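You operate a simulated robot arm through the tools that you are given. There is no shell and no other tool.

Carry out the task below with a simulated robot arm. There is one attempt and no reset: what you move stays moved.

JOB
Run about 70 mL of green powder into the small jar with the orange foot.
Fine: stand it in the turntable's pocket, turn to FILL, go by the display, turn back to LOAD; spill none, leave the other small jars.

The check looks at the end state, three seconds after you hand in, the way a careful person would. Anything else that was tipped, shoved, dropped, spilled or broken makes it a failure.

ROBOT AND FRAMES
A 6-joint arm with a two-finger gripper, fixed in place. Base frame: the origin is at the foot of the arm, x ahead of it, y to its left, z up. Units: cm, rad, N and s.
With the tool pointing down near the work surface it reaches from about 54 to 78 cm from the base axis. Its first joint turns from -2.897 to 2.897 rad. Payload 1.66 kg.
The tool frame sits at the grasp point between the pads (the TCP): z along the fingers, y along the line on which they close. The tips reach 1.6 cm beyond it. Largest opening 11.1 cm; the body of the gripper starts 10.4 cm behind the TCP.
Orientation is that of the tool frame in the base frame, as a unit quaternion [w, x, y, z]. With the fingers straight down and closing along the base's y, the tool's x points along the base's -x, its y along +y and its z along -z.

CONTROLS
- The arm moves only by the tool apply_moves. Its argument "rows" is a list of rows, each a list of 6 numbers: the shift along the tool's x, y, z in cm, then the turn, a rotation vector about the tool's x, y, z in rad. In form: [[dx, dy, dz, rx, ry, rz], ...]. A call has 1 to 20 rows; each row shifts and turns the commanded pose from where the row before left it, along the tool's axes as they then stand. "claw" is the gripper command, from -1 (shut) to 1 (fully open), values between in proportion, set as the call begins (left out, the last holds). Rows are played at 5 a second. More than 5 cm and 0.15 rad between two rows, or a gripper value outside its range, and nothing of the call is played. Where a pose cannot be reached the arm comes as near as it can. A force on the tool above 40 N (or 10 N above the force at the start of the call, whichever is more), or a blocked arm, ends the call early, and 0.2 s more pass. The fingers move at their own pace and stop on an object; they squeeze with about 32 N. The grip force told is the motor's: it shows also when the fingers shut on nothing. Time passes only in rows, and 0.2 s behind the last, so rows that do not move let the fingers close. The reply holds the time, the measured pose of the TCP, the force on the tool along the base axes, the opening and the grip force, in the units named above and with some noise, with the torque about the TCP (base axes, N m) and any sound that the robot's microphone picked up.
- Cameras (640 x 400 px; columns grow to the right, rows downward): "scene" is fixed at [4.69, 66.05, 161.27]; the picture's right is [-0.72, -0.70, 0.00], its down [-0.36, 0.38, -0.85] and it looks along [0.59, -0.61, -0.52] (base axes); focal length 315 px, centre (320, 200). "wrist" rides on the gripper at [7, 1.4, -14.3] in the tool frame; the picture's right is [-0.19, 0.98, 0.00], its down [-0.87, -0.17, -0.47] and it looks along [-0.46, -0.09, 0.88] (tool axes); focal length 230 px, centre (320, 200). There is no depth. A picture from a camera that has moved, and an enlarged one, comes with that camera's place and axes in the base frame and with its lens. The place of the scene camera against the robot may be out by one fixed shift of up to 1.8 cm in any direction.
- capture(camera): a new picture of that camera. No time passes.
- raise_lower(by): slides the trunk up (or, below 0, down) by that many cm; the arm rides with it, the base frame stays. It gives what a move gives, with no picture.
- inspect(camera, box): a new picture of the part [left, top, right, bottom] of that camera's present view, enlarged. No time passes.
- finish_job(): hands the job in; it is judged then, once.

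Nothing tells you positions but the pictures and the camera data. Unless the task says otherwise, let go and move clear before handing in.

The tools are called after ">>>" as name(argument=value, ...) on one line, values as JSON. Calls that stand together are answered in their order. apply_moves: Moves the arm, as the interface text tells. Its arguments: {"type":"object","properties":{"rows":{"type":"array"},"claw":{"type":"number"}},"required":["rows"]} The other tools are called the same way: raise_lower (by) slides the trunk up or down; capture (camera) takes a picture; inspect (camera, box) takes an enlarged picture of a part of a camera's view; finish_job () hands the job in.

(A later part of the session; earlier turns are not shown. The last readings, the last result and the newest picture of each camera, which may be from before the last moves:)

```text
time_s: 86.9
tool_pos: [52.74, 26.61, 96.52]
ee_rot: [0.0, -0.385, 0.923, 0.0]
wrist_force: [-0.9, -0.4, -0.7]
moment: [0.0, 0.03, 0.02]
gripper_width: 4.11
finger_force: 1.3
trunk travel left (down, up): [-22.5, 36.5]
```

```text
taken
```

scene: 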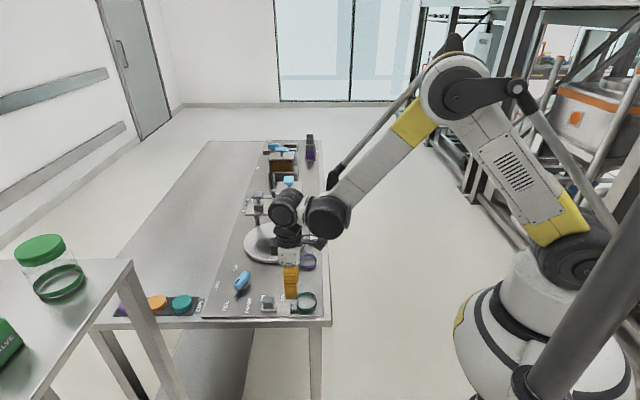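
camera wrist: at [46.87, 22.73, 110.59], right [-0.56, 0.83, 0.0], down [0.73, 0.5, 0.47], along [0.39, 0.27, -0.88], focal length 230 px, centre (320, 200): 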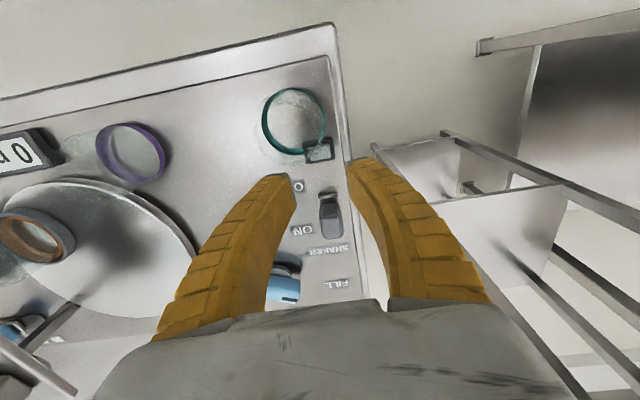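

>>> inspect(camera="wrist", box=[0, 120, 80, 180])

>>> inspect(camera="wrist", box=[0, 190, 110, 280])

>>> inspect(camera="wrist", box=[290, 140, 360, 240])

```text
6.67 times, centred on (40, 150) of wrist
camera zoom: at [46.87, 22.73, 110.59], right [-0.56, 0.83, 0.0], down [0.73, 0.5, 0.47], along [0.39, 0.27, -0.88], focal length 1534 px, centre (2187, 533)
```

zoom: 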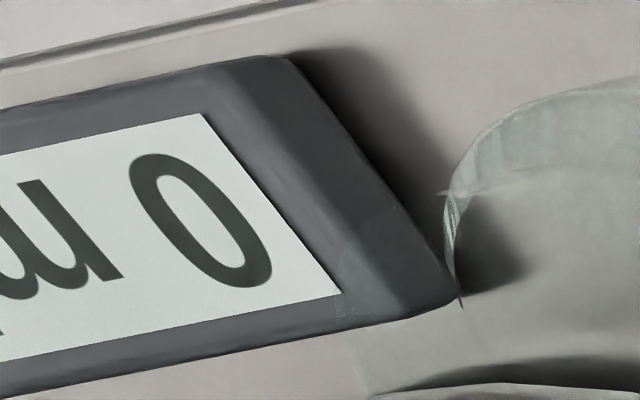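

```text
4.44 times, centred on (55, 235) of wrist
camera zoom: at [46.87, 22.73, 110.59], right [-0.56, 0.83, 0.0], down [0.73, 0.5, 0.47], along [0.39, 0.27, -0.88], focal length 1022 px, centre (1498, 44)
```

zoom: 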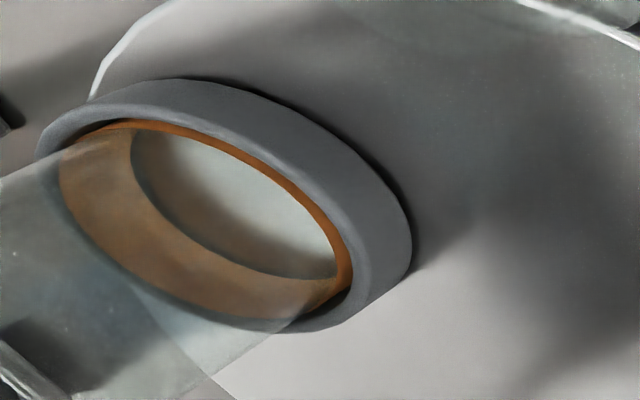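

```text
4.00 times, centred on (325, 190) of wrist
camera zoom: at [46.87, 22.73, 110.59], right [-0.56, 0.83, 0.0], down [0.73, 0.5, 0.47], along [0.39, 0.27, -0.88], focal length 920 px, centre (300, 240)
```

zoom: 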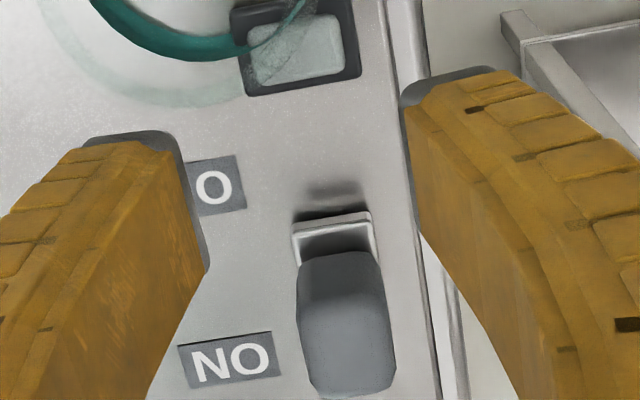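

The pulse delivered nothing measurable, and the jar is empty. I'll switch the shaker on again, this time leaving it on briefly while watching the display.

>>> apply_moves(rows=[[-3.5, 0, 0, 0, 0, 0], [-3.5, 0, 0, 0, 0, 0], [0, 0, 4, 0, 0, 0], [0, 0, 3, 0, 0, 0], [0, 0, 0, 0, 0, 0]])

>>> apply_moves(rows=[[0, 0, 0, 0, 0, 0], [0, 0, 0, 0, 0, 0], [-0.5, 0, 0, 0, 0, 0], [-0.5, 0, 0, 0, 0, 0], [-0.4, 0, 0, 0, 0, 0], [-0.3, 0, 0, 0, 0, 0]], claw=-0.75)

>>> capture(camera="wrist")

```text
time_s: 88.1
tool_pos: [57.66, 31.59, 89.42]
ee_rot: [0.0, -0.385, 0.923, 0.0]
wrist_force: [-0.8, -0.5, 0.2]
moment: [-0.01, -0.04, -0.02]
gripper_width: 4.13
finger_force: 2.4
trunk travel left (down, up): [-22.5, 36.5]
```

```text
time_s: 89.5
tool_pos: [58.99, 32.81, 89.42]
ee_rot: [0.0, -0.385, 0.923, 0.0]
wrist_force: [6.4, -5.0, 11.4]
moment: [-0.19, 0.07, -0.07]
gripper_width: 2.09
finger_force: 33.4
trunk travel left (down, up): [-22.5, 36.5]
```

```text
taken
camera wrist: at [53.05, 28.87, 103.61], right [-0.56, 0.83, 0.0], down [0.73, 0.5, 0.47], along [0.39, 0.27, -0.88], focal length 230 px, centre (320, 200)
```

wrist: 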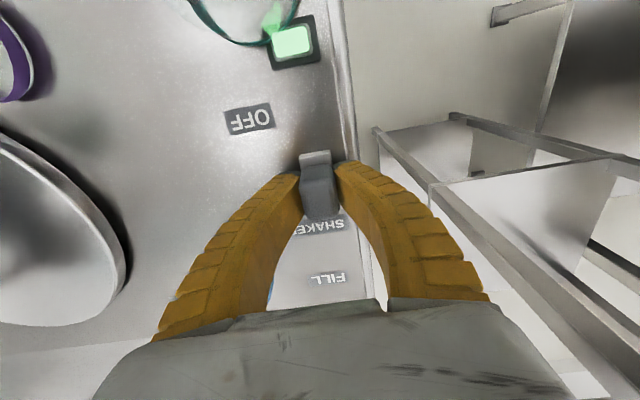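

Lamp green. Releasing and stepping back to watch the display.

>>> apply_moves(rows=[[0, 0, 0, 0, 0, 0], [0, 0, -3, 0, 0, 0], [0, 0, -4, 0, 0, 0], [4.5, 0, 0, 0, 0, 0], [4.5, 0, 0, 0, 0, 0]], claw=-0.3)

>>> inspect(camera="wrist", box=[0, 110, 130, 260])

>>> capture(camera="wrist")

```text
time_s: 90.7
tool_pos: [52.45, 26.54, 96.37]
ee_rot: [0.001, -0.385, 0.923, 0.0]
wrist_force: [-0.2, -0.2, 0.3]
moment: [0.05, 0.0, 0.01]
gripper_width: 4.13
finger_force: 1.4
trunk travel left (down, up): [-22.5, 36.5]
```

```text
2.67 times, centred on (65, 185) of wrist
camera zoom: at [46.65, 22.59, 110.61], right [-0.56, 0.83, 0.0], down [0.73, 0.5, 0.47], along [0.39, 0.27, -0.88], focal length 614 px, centre (1000, 240)
```

zoom: 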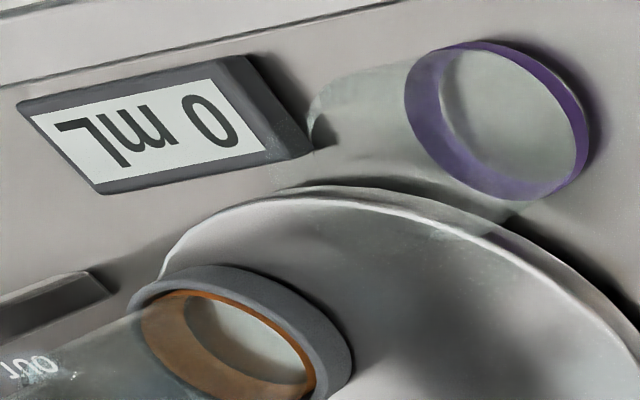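

```text
taken
camera wrist: at [46.65, 22.59, 110.61], right [-0.56, 0.83, 0.0], down [0.73, 0.5, 0.47], along [0.39, 0.27, -0.88], focal length 230 px, centre (320, 200)
```

wrist: 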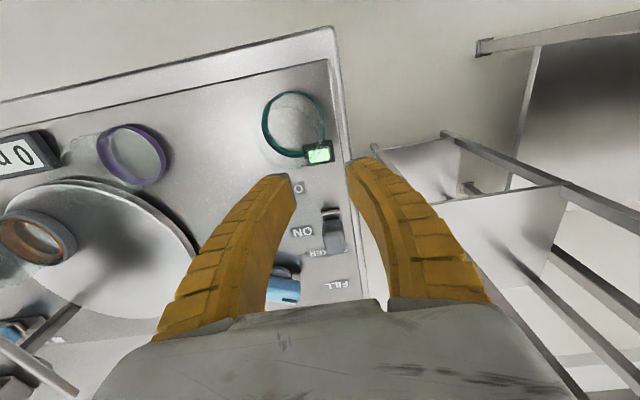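

>>> apply_moves(rows=[[0, 0, 0, 0, 0, 0], [0, 0, 0, 0, 0, 0], [0, 0, 0, 0, 0, 0]])

>>> inspect(camera="wrist", box=[0, 110, 130, 260])

>>> apply_moves(rows=[[0, 0, 0, 0, 0, 0], [0, 0, 0, 0, 0, 0], [0, 0, 0, 0, 0, 0], [0, 0, 0, 0, 0, 0], [0, 0, 0, 0, 0, 0]])

>>> inspect(camera="wrist", box=[0, 110, 130, 260])

```text
time_s: 91.5
tool_pos: [52.62, 26.38, 96.45]
ee_rot: [0.0, -0.386, 0.923, 0.0]
wrist_force: [-0.2, -0.6, 0.6]
moment: [-0.03, -0.03, 0.0]
gripper_width: 4.13
finger_force: 1.5
trunk travel left (down, up): [-22.5, 36.5]
```

```text
2.67 times, centred on (65, 185) of wrist
camera zoom: at [46.74, 22.65, 110.55], right [-0.56, 0.83, 0.0], down [0.73, 0.5, 0.47], along [0.39, 0.27, -0.88], focal length 614 px, centre (1000, 240)
```

zoom: 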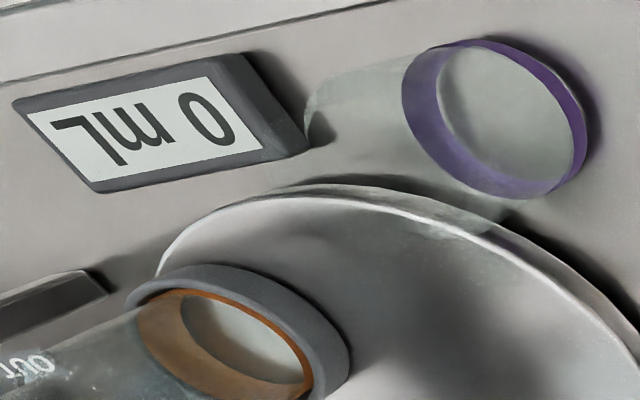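

```text
time_s: 92.7
tool_pos: [52.62, 26.52, 96.28]
ee_rot: [0.0, -0.385, 0.923, 0.0]
wrist_force: [0.2, 1.2, -0.5]
moment: [-0.04, 0.01, 0.03]
gripper_width: 4.15
finger_force: 2.1
trunk travel left (down, up): [-22.5, 36.5]
```

```text
2.67 times, centred on (65, 185) of wrist
camera zoom: at [46.74, 22.65, 110.56], right [-0.56, 0.83, 0.0], down [0.73, 0.5, 0.47], along [0.39, 0.27, -0.88], focal length 614 px, centre (1000, 240)
```

zoom: 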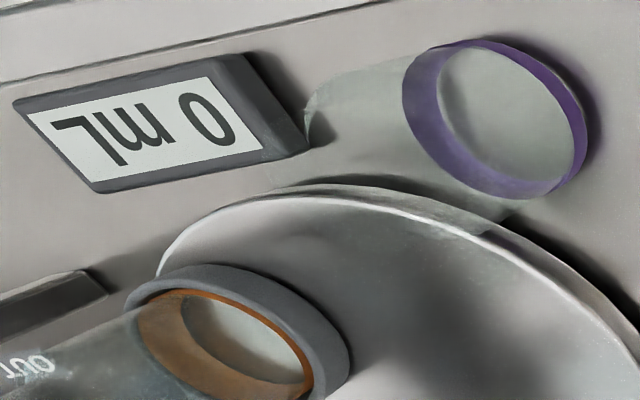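

Shaker is on but nothing flows, so the hopper's gate must also need work. I'll switch the shaker off again first.

>>> apply_moves(rows=[[-4.5, 0, 0, 0, 0, 0], [-4.5, 0, 0, 0, 0, 0], [0, 0, 4, 0, 0, 0], [0, 0, 3, 0, 0, 0], [0, 0, 0, 0, 0, 0]])

>>> apply_moves(rows=[[0, 0, 0, 0, 0, 0], [0, 0, 0, 0, 0, 0], [0.7, 0, 0, 0, 0, 0], [0.8, 0, 0, 0, 0, 0], [0.8, 0, 0, 0, 0, 0], [0.8, 0, 0, 0, 0, 0], [0.8, 0, 0, 0, 0, 0], [0.4, 0, 0, 0, 0, 0], [0, 0, 0, 0, 0, 0]], claw=-0.75)

>>> capture(camera="wrist")

```text
time_s: 93.9
tool_pos: [58.89, 32.89, 89.29]
ee_rot: [0.0, -0.386, 0.923, 0.0]
wrist_force: [0.5, 0.8, 1.5]
moment: [0.02, 0.01, 0.0]
gripper_width: 4.12
finger_force: 1.8
trunk travel left (down, up): [-22.5, 36.5]
```

```text
time_s: 95.9
tool_pos: [55.82, 29.66, 89.44]
ee_rot: [0.0, -0.384, 0.923, 0.0]
wrist_force: [6.4, -7.3, 8.7]
moment: [-0.11, -0.06, -0.06]
gripper_width: 1.94
finger_force: 34.2
trunk travel left (down, up): [-22.5, 36.5]
```

```text
taken
camera wrist: at [49.98, 25.79, 103.58], right [-0.56, 0.83, 0.0], down [0.73, 0.5, 0.47], along [0.39, 0.27, -0.88], focal length 230 px, centre (320, 200)
```

wrist: 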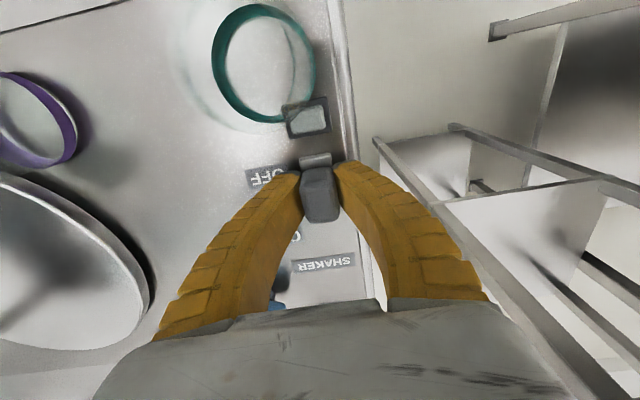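

Shaker off. Now I lift and go look closely at the hopper's gate lever.

>>> apply_moves(rows=[[0, 0, 0, 0, 0, 0], [0, 0, 0, 0, 0, 0], [0, 0, -3, 0, 0, 0], [0, 0, -4.5, 0, 0, 0], [0, 0, -4.5, 0, 0, 0], [0, 0, -4.5, 0, 0, 0], [0, 0, -4.5, 0, 0, 0], [0, 0, -4.5, 0, 0, 0], [1.66, -4.24, 0, 0, 0, 0], [1.66, -4.24, 0, 0, 0, 0], [1.66, -4.24, 0, 0, 0, 0], [1.66, -4.24, 0, 0, 0, 0], [1.66, -4.24, 0, 0, 0, 0], [1.66, -4.24, 0, 0, 0, 0], [1.66, -4.24, 0, 0, 0, 0], [1.66, -4.24, 0, 0, 0, 0], [1.66, -4.24, 0, 0, 0, -0.13], [1.66, -4.24, 0, 0, 0, -0.13], [0, 0, 0, 0, 0, 0]], claw=-0.3)

>>> capture(camera="wrist")

>>> capture(camera="scene")

```text
time_s: 99.9
tool_pos: [74.83, -11.67, 114.82]
ee_rot: [-0.001, -0.502, 0.865, 0.0]
wrist_force: [0.4, -0.4, 0.2]
moment: [0.03, 0.01, 0.01]
gripper_width: 4.13
finger_force: 1.2
trunk travel left (down, up): [-22.5, 36.5]
```

```text
taken
camera wrist: at [70.24, -16.99, 128.98], right [-0.76, 0.65, 0.0], down [0.57, 0.67, 0.47], along [0.31, 0.36, -0.88], focal length 230 px, centre (320, 200)
```

wrist: 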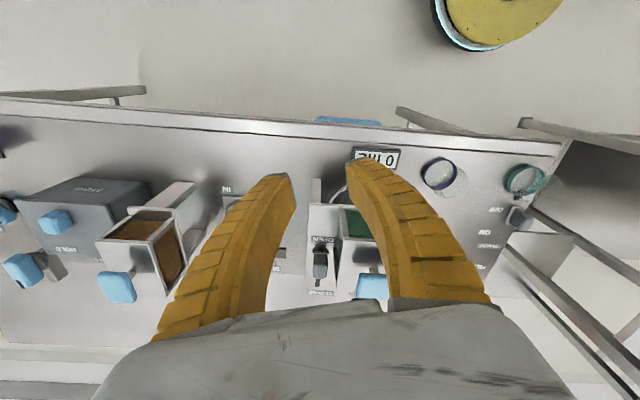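

```text
taken
```

scene: 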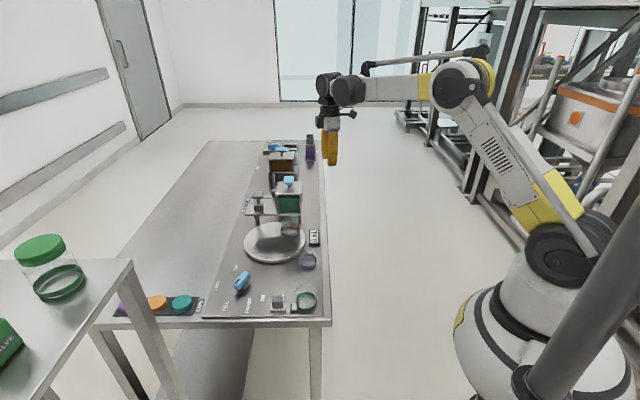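

>>> inspect(camera="wrist", box=[270, 170, 400, 310])

>>> inspect(camera="wrist", box=[300, 225, 345, 300])

>>> inspect(camera="scene", box=[240, 170, 330, 240])

```text
2.86 times, centred on (335, 240) of wrist
camera zoom: at [70.24, -16.99, 128.98], right [-0.76, 0.65, 0.0], down [0.57, 0.67, 0.47], along [0.31, 0.36, -0.88], focal length 657 px, centre (277, 86)
```

zoom: 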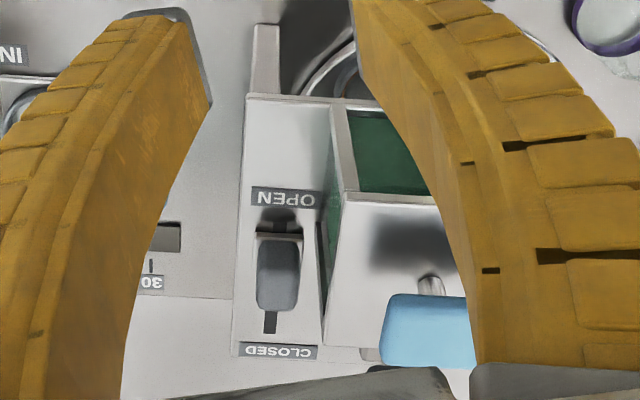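

```text
5.33 times, centred on (322, 262) of wrist
camera zoom: at [70.24, -16.99, 128.98], right [-0.76, 0.65, 0.0], down [0.57, 0.67, 0.47], along [0.31, 0.36, -0.88], focal length 1227 px, centre (307, -133)
```

zoom: 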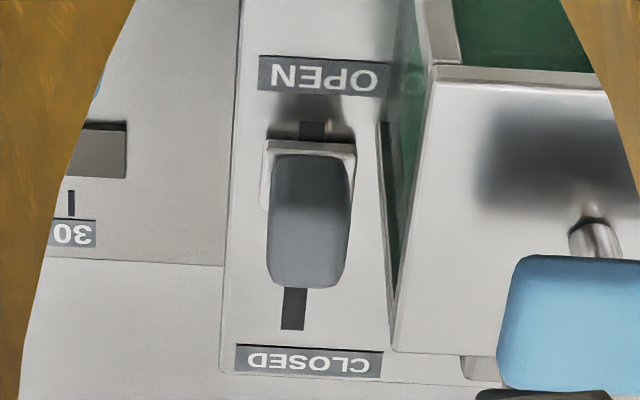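

```text
5.71 times, centred on (285, 205) of scene
camera zoom: at [4.69, 66.05, 161.27], right [-0.72, -0.7, 0.0], down [-0.36, 0.38, -0.85], along [0.59, -0.61, -0.52], focal length 1799 px, centre (520, 171)
```

zoom: 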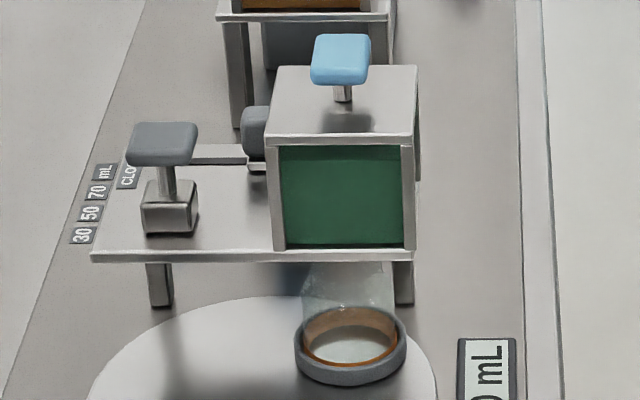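

The lever looks to be partway, nearer OPEN. I want a side view of the hopper, its outlet and knobs, so I'll back toward the base and tilt the wrist to look more horizontally.

>>> apply_moves(rows=[[1.35, 3.6, 0.3, 0, 0, 0], [1.35, 3.6, 0.3, 0, 0, 0], [1.35, 3.6, 0.3, 0, 0, 0], [1.35, 3.6, 0.3, 0, 0, 0], [1.35, 3.6, 0.3, 0, 0, 0], [1.35, 3.6, 0.3, 0, 0, 0], [0, 0, 0, 0, 0, 0.13], [0, 0, 0, 0, 0, 0.13], [0, 0, 0, 0, 0, 0.13], [0, 0, 0, 0, 0, 0.13], [0, 0, 0, 0, 0, 0.13], [0, 0, 0, 0, -0.13, 0], [0, 0, 0, 0, -0.13, 0], [0, 0, 0, 0, -0.13, 0], [0, 0, 0, 0, -0.13, 0], [0, 0, 0, 0, -0.13, 0], [0, 0, 0, 0, -0.13, 0], [0, 0, 0, 0, 0, 0]])

>>> capture(camera="wrist")

```text
time_s: 103.7
tool_pos: [52.03, -7.85, 113.11]
ee_rot: [0.373, -0.184, 0.906, 0.075]
wrist_force: [0.8, 0.1, 0.7]
moment: [-0.02, -0.03, -0.01]
gripper_width: 4.16
finger_force: 1.7
trunk travel left (down, up): [-22.5, 36.5]
```

```text
taken
camera wrist: at [37.73, -12.33, 118.23], right [-0.26, 0.96, 0.13], down [0.32, -0.04, 0.94], along [0.91, 0.29, -0.3], focal length 230 px, centre (320, 200)
```

wrist: 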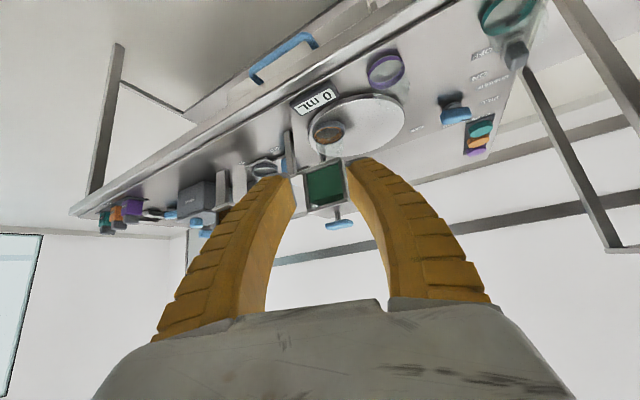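

>>> apply_moves(rows=[[3.2, 0, 3.25, 0, 0, 0], [3.2, 0, 3.25, 0, 0, 0], [3.2, 0, 3.25, 0, 0, 0], [0, 0, 0, 0, 0, 0]])

>>> capture(camera="wrist")

>>> inspect(camera="wrist", box=[250, 120, 390, 280])

```text
time_s: 104.7
tool_pos: [53.9, -8.76, 102.66]
ee_rot: [0.371, -0.185, 0.907, 0.076]
wrist_force: [0.6, 0.8, 0.1]
moment: [0.0, 0.0, -0.02]
gripper_width: 4.14
finger_force: 1.9
out of reach, approached as far as the arm can: row 3
trunk travel left (down, up): [-22.5, 36.5]
```

```text
taken
camera wrist: at [39.74, -13.26, 107.94], right [-0.26, 0.96, 0.13], down [0.33, -0.04, 0.94], along [0.91, 0.29, -0.3], focal length 230 px, centre (320, 200)
```

wrist: 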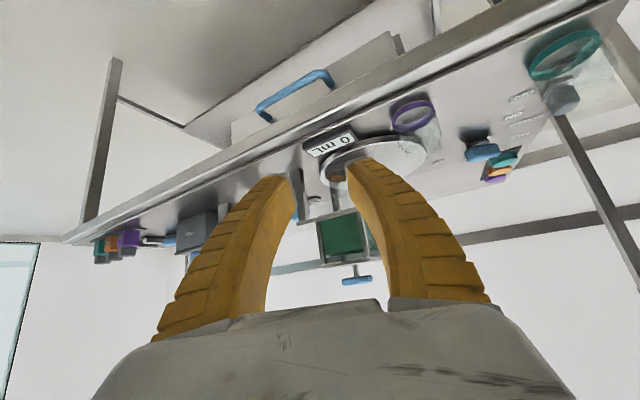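

```text
2.50 times, centred on (320, 200) of wrist
camera zoom: at [39.74, -13.26, 107.94], right [-0.26, 0.96, 0.13], down [0.33, -0.04, 0.94], along [0.91, 0.29, -0.3], focal length 575 px, centre (320, 200)
```

zoom: 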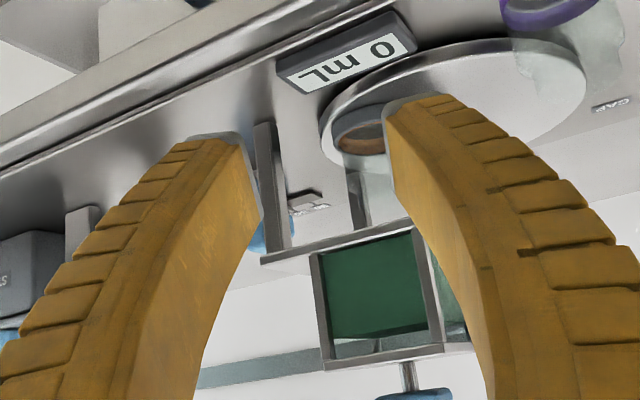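

>>> raise_lower(by=-8)

>>> apply_moves(rows=[[0, 2, 0, 0, 0, 0], [0, 2, 0, 0, 0, 0], [0, 0, 0, 0, 0, 0]], claw=1)

>>> capture(camera="wrist")

>>> inspect(camera="wrist", box=[240, 120, 400, 290])

```text
time_s: 105.9
tool_pos: [53.96, -8.71, 94.73]
ee_rot: [0.37, -0.185, 0.907, 0.076]
wrist_force: [-0.7, 0.4, -0.2]
moment: [-0.01, -0.01, 0.0]
gripper_width: 4.12
finger_force: 1.9
trunk travel left (down, up): [-14.5, 44.5]
```

```text
time_s: 106.7
tool_pos: [53.15, -5.4, 96.01]
ee_rot: [0.37, -0.184, 0.907, 0.076]
wrist_force: [-0.9, -0.2, -0.2]
moment: [-0.01, 0.04, -0.03]
gripper_width: 11.07
finger_force: 0.1
out of reach, approached as far as the arm can: row 1, 2
trunk travel left (down, up): [-14.5, 44.5]
```

```text
taken
camera wrist: at [38.87, -9.82, 101.21], right [-0.26, 0.96, 0.13], down [0.33, -0.04, 0.94], along [0.91, 0.29, -0.3], focal length 230 px, centre (320, 200)
```

wrist: 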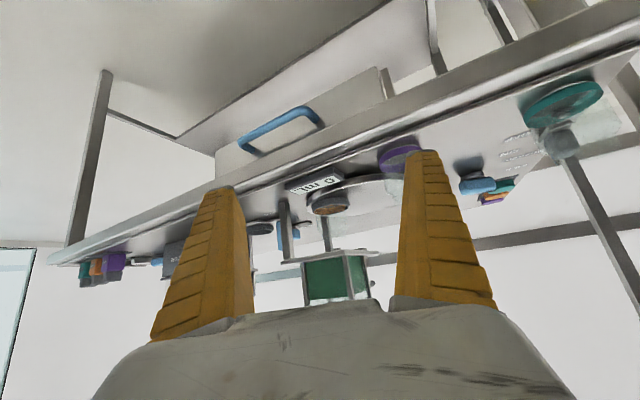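

```text
2.35 times, centred on (320, 205) of wrist
camera zoom: at [38.87, -9.82, 101.21], right [-0.26, 0.96, 0.13], down [0.33, -0.04, 0.94], along [0.91, 0.29, -0.3], focal length 541 px, centre (320, 188)
```

zoom: 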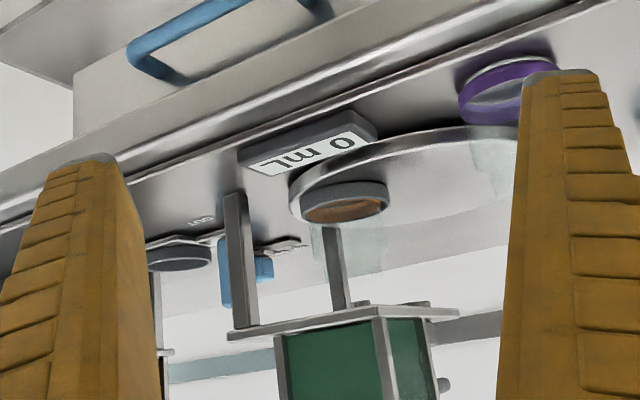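

>>> inspect(camera="wrist", box=[275, 170, 375, 270])

>>> inspect(camera="wrist", box=[290, 235, 390, 305])

```text
4.00 times, centred on (325, 220) of wrist
camera zoom: at [38.87, -9.82, 101.21], right [-0.26, 0.96, 0.13], down [0.33, -0.04, 0.94], along [0.91, 0.29, -0.3], focal length 920 px, centre (300, 120)
```

zoom: 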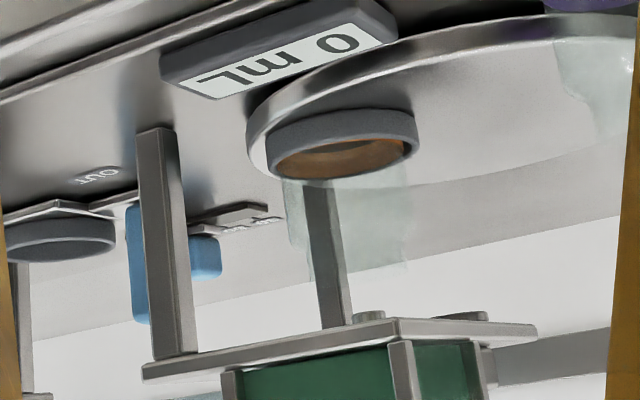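

```text
5.71 times, centred on (340, 270) of wrist
camera zoom: at [38.87, -9.82, 101.21], right [-0.26, 0.96, 0.13], down [0.33, -0.04, 0.94], along [0.91, 0.29, -0.3], focal length 1315 px, centre (206, -200)
```

zoom: 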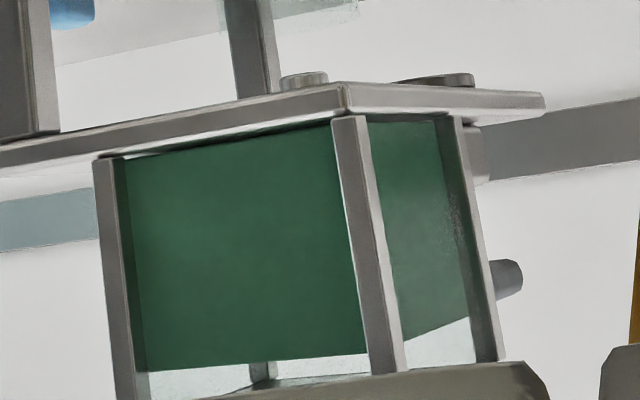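

>>> inspect(camera="scene", box=[262, 170, 312, 215])

>>> inspect(camera="scene", box=[215, 255, 260, 320])

>>> inspect(camera="scene", box=[255, 205, 325, 265])

```text
8.89 times, centred on (287, 192) of scene
camera zoom: at [4.69, 66.05, 161.27], right [-0.72, -0.7, 0.0], down [-0.36, 0.38, -0.85], along [0.59, -0.61, -0.52], focal length 2798 px, centre (613, 267)
```

zoom: 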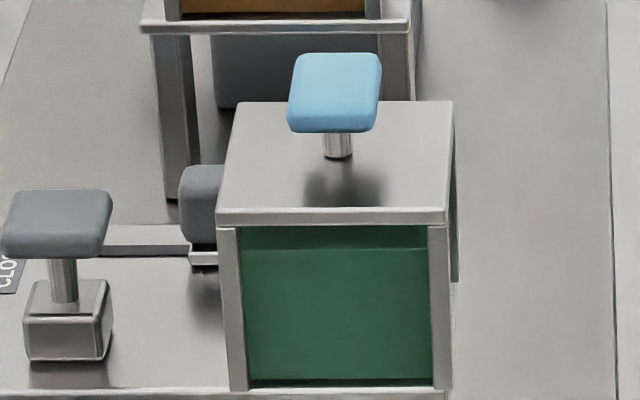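

```text
6.15 times, centred on (238, 288) of scene
camera zoom: at [4.69, 66.05, 161.27], right [-0.72, -0.7, 0.0], down [-0.36, 0.38, -0.85], along [0.59, -0.61, -0.52], focal length 1938 px, centre (828, -338)
```

zoom: 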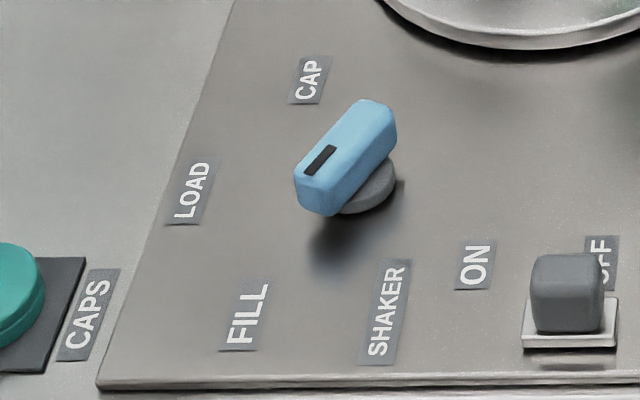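

```text
6.67 times, centred on (290, 235) of scene
camera zoom: at [4.69, 66.05, 161.27], right [-0.72, -0.7, 0.0], down [-0.36, 0.38, -0.85], along [0.59, -0.61, -0.52], focal length 2099 px, centre (520, -33)
```

zoom: 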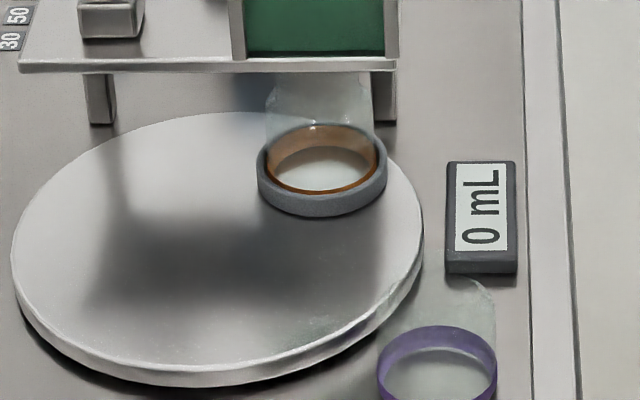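

I found the cap press (grey mushroom) is separate; the hopper's own blue T-knob on top is the remaining control. I'll raise the trunk again, straighten the tool, and come over that knob.

>>> raise_lower(by=18)

>>> apply_moves(rows=[[0, 0, 0, 0, 0.13, 0], [0, 0, 0, 0, 0.13, 0], [0, 0, 0, 0, 0.13, 0], [0, 0, 0, 0, 0.13, 0], [0, 0, 0, 0, 0.13, 0], [0, 0, 0, 0, 0.13, 0], [0, 0, 0, 0, 0, -0.13], [0, 0, 0, 0, 0, -0.13], [0, 0, 0, 0, 0, -0.125], [0, 0, 0, 0, 0, 0]], claw=0.2)

>>> capture(camera="scene")

```text
time_s: 108.7
tool_pos: [53.16, -5.28, 113.98]
ee_rot: [0.371, -0.184, 0.907, 0.076]
wrist_force: [-0.1, -1.2, 0.0]
moment: [0.02, -0.02, -0.01]
gripper_width: 11.1
finger_force: 0.0
trunk travel left (down, up): [-32.5, 26.5]
```

```text
time_s: 110.9
tool_pos: [53.15, -5.34, 113.9]
ee_rot: [-0.003, -0.385, 0.923, 0.001]
wrist_force: [-0.3, 0.5, 0.7]
moment: [0.01, 0.04, 0.01]
gripper_width: 6.83
finger_force: 1.4
trunk travel left (down, up): [-32.5, 26.5]
```

```text
taken
```

scene: 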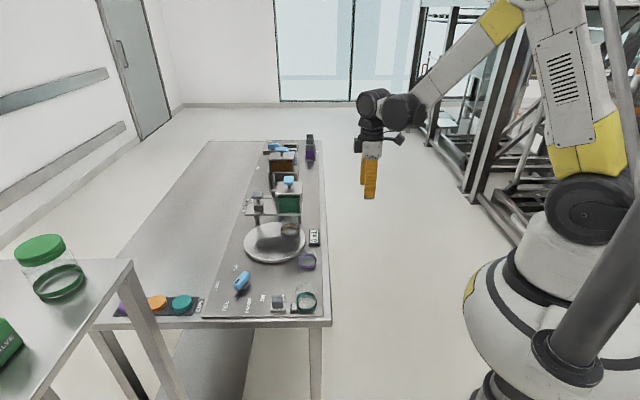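

>>> apply_moves(rows=[[0, 0, -3, 0, 0, 0], [0, 0, -3, 0, 0, 0], [-3.58, -1.71, 0, 0, 0, 0], [-3.58, -1.71, 0, 0, 0, 0], [-3.58, -1.71, 0, 0, 0, 0], [-3.58, -1.71, 0, 0, 0, 0], [-3.58, -1.71, 0, 0, 0, 0], [-3.58, -1.71, 0, 0, 0, 0], [-3.58, -1.71, 0, 0, 0, 0], [0, 0, 0, 0, 0, 0], [0, 0, 0, 0, 0, 0]])

>>> capture(camera="wrist")

>>> inspect(camera="scene", box=[240, 150, 340, 260])

```text
time_s: 113.3
tool_pos: [79.45, 3.9, 119.78]
ee_rot: [-0.003, -0.384, 0.924, 0.001]
wrist_force: [0.6, 0.0, 0.8]
moment: [-0.02, 0.02, -0.02]
gripper_width: 6.87
finger_force: 1.2
trunk travel left (down, up): [-32.5, 26.5]
```

```text
taken
camera wrist: at [73.67, 0.08, 133.92], right [-0.56, 0.83, 0.0], down [0.73, 0.49, 0.47], along [0.39, 0.26, -0.88], focal length 230 px, centre (320, 200)
```

wrist: 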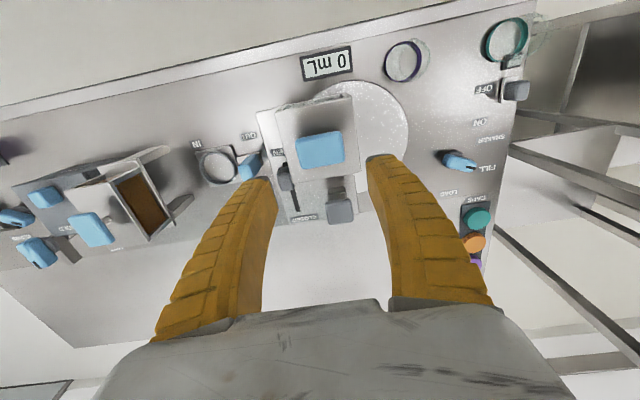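

```text
3.64 times, centred on (290, 205) of scene
camera zoom: at [4.69, 66.05, 161.27], right [-0.72, -0.7, 0.0], down [-0.36, 0.38, -0.85], along [0.59, -0.61, -0.52], focal length 1145 px, centre (429, 182)
```

zoom: 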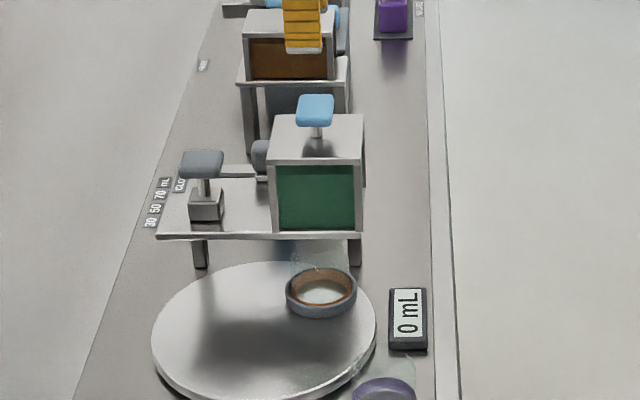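

Good: from here I see the knob, lever and display all together. Zooming on the lever.

>>> inspect(camera="wrist", box=[240, 120, 370, 240])

>>> inspect(camera="wrist", box=[265, 140, 325, 230])

```text
3.33 times, centred on (305, 180) of wrist
camera zoom: at [73.67, 0.08, 133.92], right [-0.56, 0.83, 0.0], down [0.73, 0.49, 0.47], along [0.39, 0.26, -0.88], focal length 767 px, centre (370, 267)
```

zoom: 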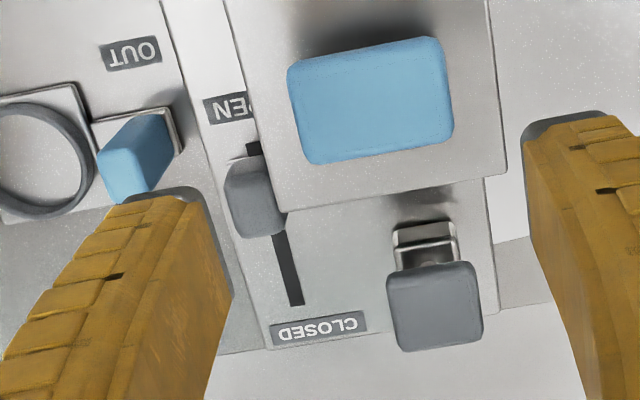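

```text
4.44 times, centred on (295, 185) of wrist
camera zoom: at [73.67, 0.08, 133.92], right [-0.56, 0.83, 0.0], down [0.73, 0.49, 0.47], along [0.39, 0.26, -0.88], focal length 1022 px, centre (431, 267)
```

zoom: 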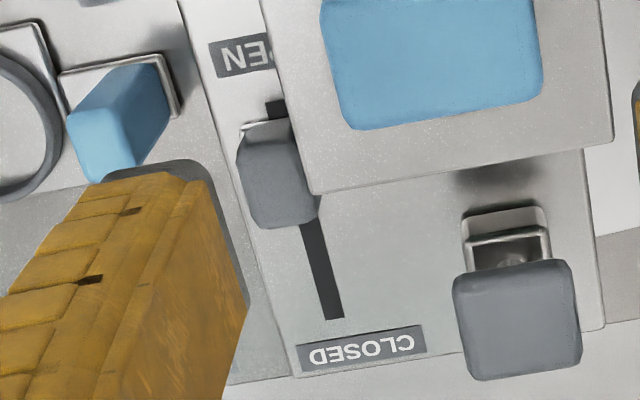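

The lever is indeed near OPEN. I'll grip the hopper's T-knob and test gently how it moves, watching the display.

>>> apply_moves(rows=[[0, 0, 3, 0, 0, 0], [0, 0, 3, 0, 0, 0], [0, 0, 2, 0, 0, 0], [0, 0, 1.8, 0, 0, 0], [0, 0, 0, 0, 0, 0], [0, 0, 0, 0, 0, 0]], claw=0.6)

>>> capture(camera="wrist")

>>> inspect(camera="scene", box=[240, 150, 340, 260])

```text
time_s: 114.7
tool_pos: [79.19, 3.91, 109.9]
ee_rot: [-0.003, -0.384, 0.923, 0.001]
wrist_force: [-0.2, 0.5, 1.2]
moment: [0.01, 0.01, 0.03]
gripper_width: 8.99
finger_force: 1.3
trunk travel left (down, up): [-32.5, 26.5]
```

```text
taken
camera wrist: at [73.52, 0.06, 124.19], right [-0.56, 0.83, 0.0], down [0.73, 0.49, 0.47], along [0.39, 0.26, -0.88], focal length 230 px, centre (320, 200)
```

wrist: 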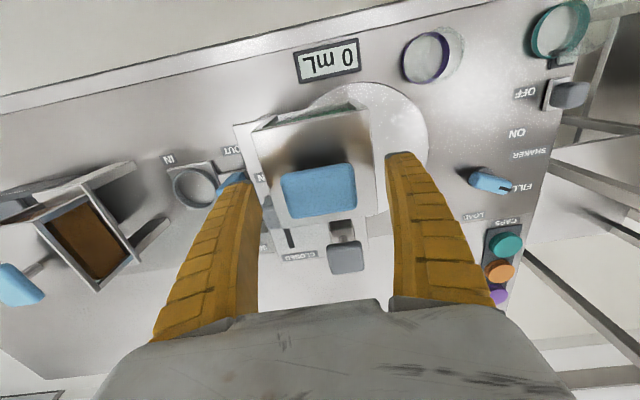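

```text
3.64 times, centred on (290, 205) of scene
camera zoom: at [4.69, 66.05, 161.27], right [-0.72, -0.7, 0.0], down [-0.36, 0.38, -0.85], along [0.59, -0.61, -0.52], focal length 1145 px, centre (429, 182)
```

zoom: 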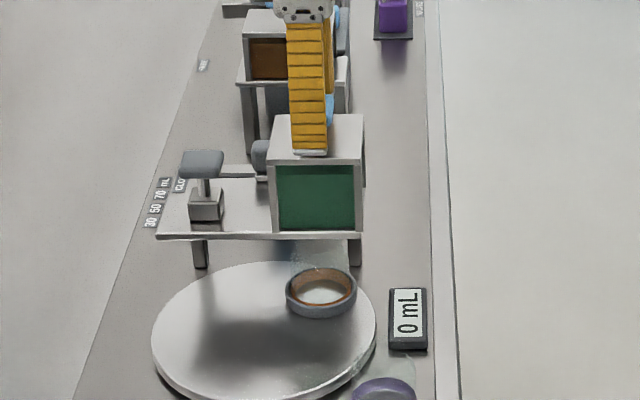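

>>> apply_moves(rows=[[0, 0, 0, 0, 0, 0], [0, 0, 0, 0, 0, 0], [0, 0, 0, 0, 0, 0], [0, 0, 0, 0, 0, 0]], claw=-0.3)

>>> capture(camera="wrist")

```text
time_s: 115.7
tool_pos: [79.22, 3.82, 110.15]
ee_rot: [-0.002, -0.383, 0.924, 0.002]
wrist_force: [1.2, 0.5, 1.7]
moment: [0.01, -0.02, -0.05]
gripper_width: 4.63
finger_force: 34.2
trunk travel left (down, up): [-32.5, 26.5]
```

```text
taken
camera wrist: at [73.5, 0.06, 124.22], right [-0.56, 0.83, 0.0], down [0.73, 0.49, 0.47], along [0.39, 0.26, -0.88], focal length 230 px, centre (320, 200)
```

wrist: 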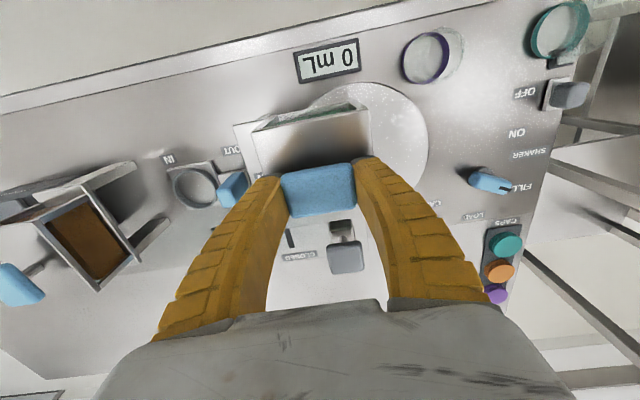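

>>> apply_moves(rows=[[0, 0, 0.2, 0, 0, 0], [0, 0, 0, 0, 0, 0]])

>>> apply_moves(rows=[[0, 0, 0.2, 0, 0, 0], [0, 0, 0, 0, 0, 0]])

>>> inspect(camera="wrist", box=[240, 30, 420, 260])

```text
time_s: 116.3
tool_pos: [79.32, 3.98, 109.83]
ee_rot: [-0.003, -0.384, 0.923, 0.002]
wrist_force: [1.2, 0.7, 1.4]
moment: [0.0, -0.01, -0.02]
gripper_width: 4.6
finger_force: 33.7
trunk travel left (down, up): [-32.5, 26.5]
```

```text
time_s: 116.9
tool_pos: [79.28, 3.89, 109.62]
ee_rot: [-0.002, -0.384, 0.923, 0.001]
wrist_force: [2.3, -0.5, 2.5]
moment: [-0.04, 0.01, -0.02]
gripper_width: 4.61
finger_force: 34.3
trunk travel left (down, up): [-32.5, 26.5]
```

```text
1.74 times, centred on (330, 145) of wrist
camera zoom: at [73.5, 0.06, 123.84], right [-0.56, 0.83, 0.0], down [0.73, 0.49, 0.47], along [0.39, 0.26, -0.88], focal length 400 px, centre (303, 296)
```

zoom: 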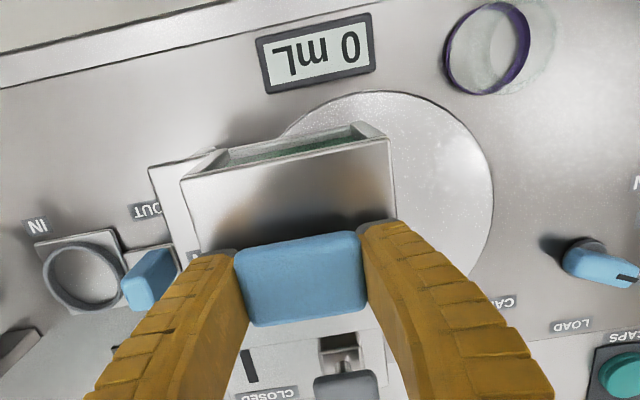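

The T-knob moves down as a plunger with a light spring. Pressing further, in steps, watching the display.

>>> apply_moves(rows=[[0, 0, 0.3, 0, 0, 0], [0, 0, 0, 0, 0, 0]])

>>> inspect(camera="wrist", box=[270, 30, 390, 120])

>>> apply_moves(rows=[[0, 0, 0.3, 0, 0, 0], [0, 0, 0, 0, 0, 0]])

>>> inspect(camera="wrist", box=[270, 30, 390, 120])

```text
time_s: 117.5
tool_pos: [79.32, 3.91, 109.33]
ee_rot: [-0.002, -0.384, 0.924, 0.001]
wrist_force: [2.0, 0.0, 3.3]
moment: [0.01, -0.08, -0.04]
gripper_width: 4.6
finger_force: 34.5
trunk travel left (down, up): [-32.5, 26.5]
```

```text
4.44 times, centred on (330, 75) of wrist
camera zoom: at [73.5, 0.06, 123.57], right [-0.56, 0.83, 0.0], down [0.73, 0.49, 0.47], along [0.39, 0.26, -0.88], focal length 1022 px, centre (276, 756)
```

zoom: 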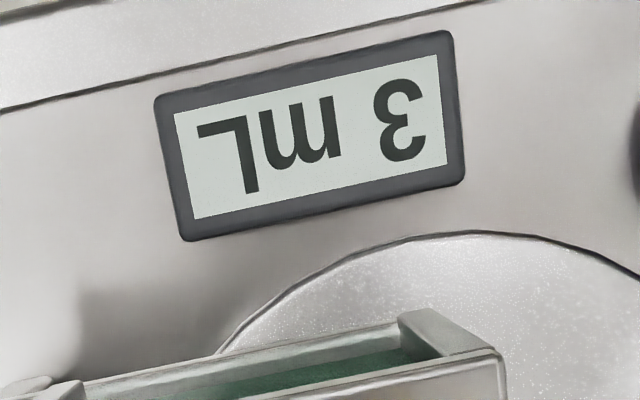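

```text
time_s: 118.1
tool_pos: [79.23, 3.89, 109.06]
ee_rot: [-0.001, -0.384, 0.924, 0.0]
wrist_force: [3.6, -2.1, 2.3]
moment: [-0.05, -0.01, 0.03]
gripper_width: 4.62
finger_force: 33.7
trunk travel left (down, up): [-32.5, 26.5]
heard: click
```

```text
4.44 times, centred on (330, 75) of wrist
camera zoom: at [73.5, 0.07, 123.25], right [-0.56, 0.83, 0.0], down [0.73, 0.49, 0.47], along [0.39, 0.26, -0.88], focal length 1022 px, centre (276, 756)
```

zoom: 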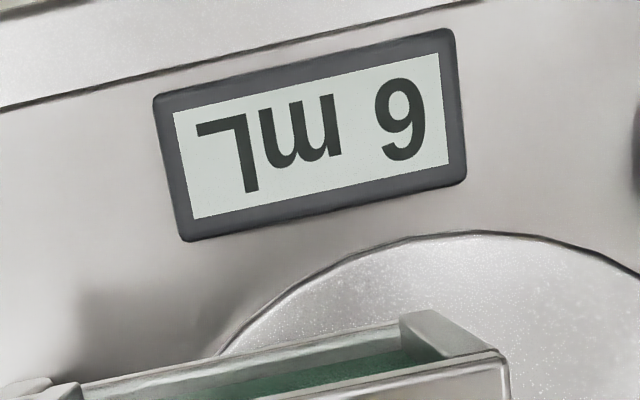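

Powder is flowing with the plunger and a click was heard. Confirming the reading in the scene camera, before going on.

>>> inspect(camera="scene", box=[270, 210, 330, 260])

>>> inspect(camera="scene", box=[250, 165, 310, 215])

```text
8.00 times, centred on (300, 235) of scene
camera zoom: at [4.69, 66.05, 161.27], right [-0.72, -0.7, 0.0], down [-0.36, 0.38, -0.85], along [0.59, -0.61, -0.52], focal length 2519 px, centre (480, -80)
```

zoom: 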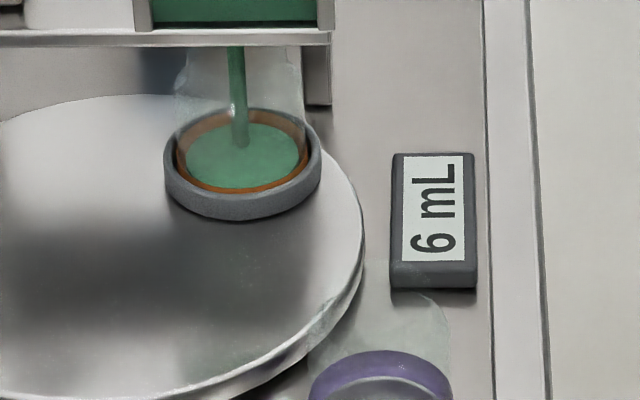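

```text
8.00 times, centred on (280, 190) of scene
camera zoom: at [4.69, 66.05, 161.27], right [-0.72, -0.7, 0.0], down [-0.36, 0.38, -0.85], along [0.59, -0.61, -0.52], focal length 2519 px, centre (640, 280)
```

zoom: 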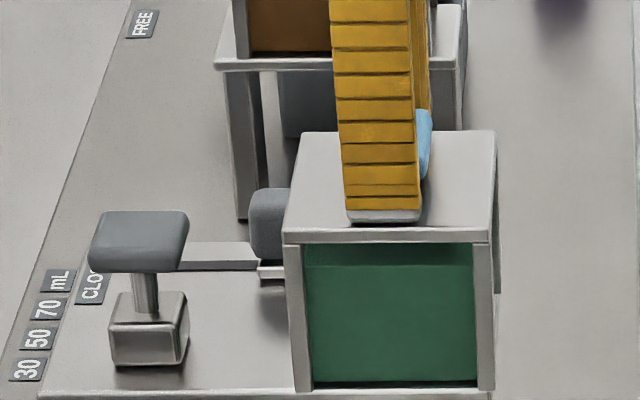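

The reading is 6 mL with a clean green stream into the jar. I hold and count the flow rate.

>>> apply_moves(rows=[[0, 0, 0, 0, 0, 0], [0, 0, 0, 0, 0, 0], [0, 0, 0, 0, 0, 0]])

>>> inspect(camera="scene", box=[270, 210, 330, 260])

```text
time_s: 118.9
tool_pos: [79.35, 3.92, 108.98]
ee_rot: [-0.003, -0.384, 0.923, 0.001]
wrist_force: [4.1, -3.5, 4.0]
moment: [-0.04, -0.03, -0.06]
gripper_width: 4.62
finger_force: 34.3
trunk travel left (down, up): [-32.5, 26.5]
```

```text
8.00 times, centred on (300, 235) of scene
camera zoom: at [4.69, 66.05, 161.27], right [-0.72, -0.7, 0.0], down [-0.36, 0.38, -0.85], along [0.59, -0.61, -0.52], focal length 2519 px, centre (480, -80)
```

zoom: 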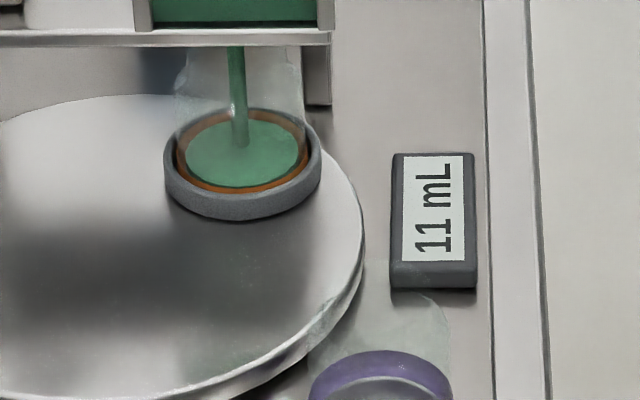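

About 6 mL/s. Now I test that lifting the plunger stops the flow.

>>> apply_moves(rows=[[0, 0, -0.6, 0, 0, 0], [0, 0, -0.5, 0, 0, 0]])

>>> inspect(camera="scene", box=[270, 210, 330, 260])

```text
time_s: 119.5
tool_pos: [79.19, 3.96, 110.11]
ee_rot: [-0.002, -0.384, 0.923, 0.001]
wrist_force: [-2.2, -4.1, -4.2]
moment: [0.18, -0.3, -0.03]
gripper_width: 4.62
finger_force: 34.0
trunk travel left (down, up): [-32.5, 26.5]
```

```text
8.00 times, centred on (300, 235) of scene
camera zoom: at [4.69, 66.05, 161.27], right [-0.72, -0.7, 0.0], down [-0.36, 0.38, -0.85], along [0.59, -0.61, -0.52], focal length 2519 px, centre (480, -80)
```

zoom: 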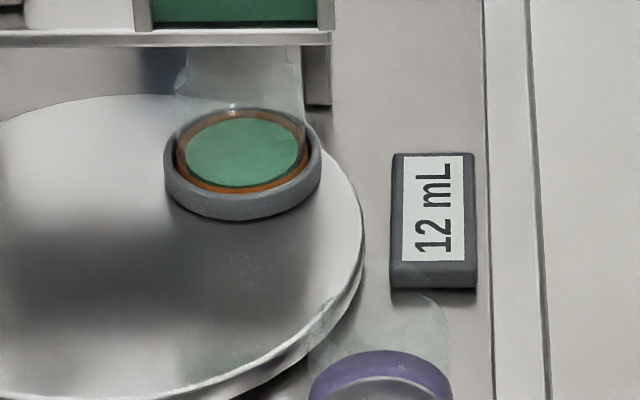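

Flow stops when lifted (12 mL). Now pressing again to continue filling.

>>> apply_moves(rows=[[0, 0, 0.6, 0, 0, 0], [0, 0, 0.5, 0, 0, 0], [0, 0, 0, 0, 0, 0], [0, 0, 0, 0, 0, 0], [0, 0, 0, 0, 0, 0], [0, 0, 0, 0, 0, 0], [0, 0, 0, 0, 0, 0], [0, 0, 0, 0, 0, 0], [0, 0, 0, 0, 0, 0], [0, 0, 0, 0, 0, 0], [0, 0, 0, 0, 0, 0], [0, 0, 0, 0, 0, 0], [0, 0, 0, 0, 0, 0], [0, 0, 0, 0, 0, 0]])

>>> inspect(camera="scene", box=[270, 210, 330, 260])

```text
time_s: 122.5
tool_pos: [79.25, 3.83, 109.11]
ee_rot: [-0.002, -0.384, 0.923, 0.001]
wrist_force: [1.1, -5.1, 2.9]
moment: [-0.07, 0.01, -0.02]
gripper_width: 4.61
finger_force: 33.9
trunk travel left (down, up): [-32.5, 26.5]
heard: click
```

```text
8.00 times, centred on (300, 235) of scene
camera zoom: at [4.69, 66.05, 161.27], right [-0.72, -0.7, 0.0], down [-0.36, 0.38, -0.85], along [0.59, -0.61, -0.52], focal length 2519 px, centre (480, -80)
```

zoom: 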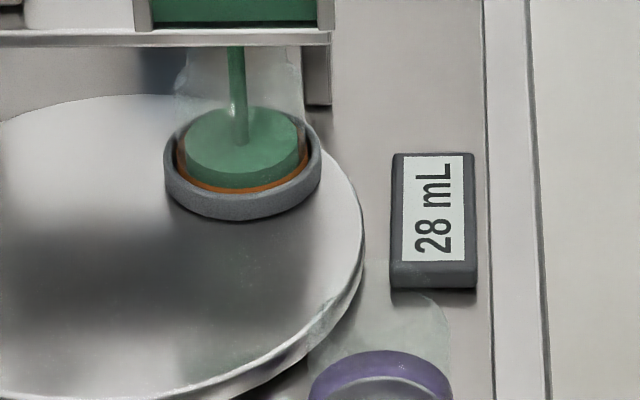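

28 mL. Holding on for about 4 s more.

>>> apply_moves(rows=[[0, 0, 0, 0, 0, 0], [0, 0, 0, 0, 0, 0], [0, 0, 0, 0, 0, 0], [0, 0, 0, 0, 0, 0], [0, 0, 0, 0, 0, 0], [0, 0, 0, 0, 0, 0], [0, 0, 0, 0, 0, 0], [0, 0, 0, 0, 0, 0], [0, 0, 0, 0, 0, 0], [0, 0, 0, 0, 0, 0], [0, 0, 0, 0, 0, 0], [0, 0, 0, 0, 0, 0], [0, 0, 0, 0, 0, 0], [0, 0, 0, 0, 0, 0], [0, 0, 0, 0, 0, 0], [0, 0, 0, 0, 0, 0], [0, 0, 0, 0, 0, 0], [0, 0, 0, 0, 0, 0]])

>>> inspect(camera="scene", box=[270, 210, 330, 260])

```text
time_s: 126.3
tool_pos: [79.33, 3.97, 109.23]
ee_rot: [-0.003, -0.384, 0.923, 0.001]
wrist_force: [2.7, -5.3, 3.5]
moment: [0.01, -0.01, -0.03]
gripper_width: 4.62
finger_force: 33.4
trunk travel left (down, up): [-32.5, 26.5]
```

```text
8.00 times, centred on (300, 235) of scene
camera zoom: at [4.69, 66.05, 161.27], right [-0.72, -0.7, 0.0], down [-0.36, 0.38, -0.85], along [0.59, -0.61, -0.52], focal length 2519 px, centre (480, -80)
```

zoom: 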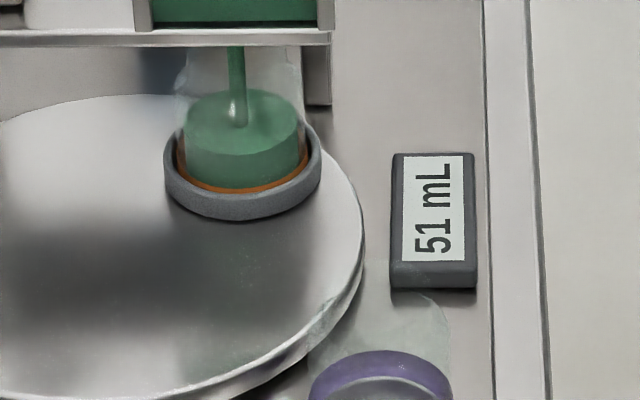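

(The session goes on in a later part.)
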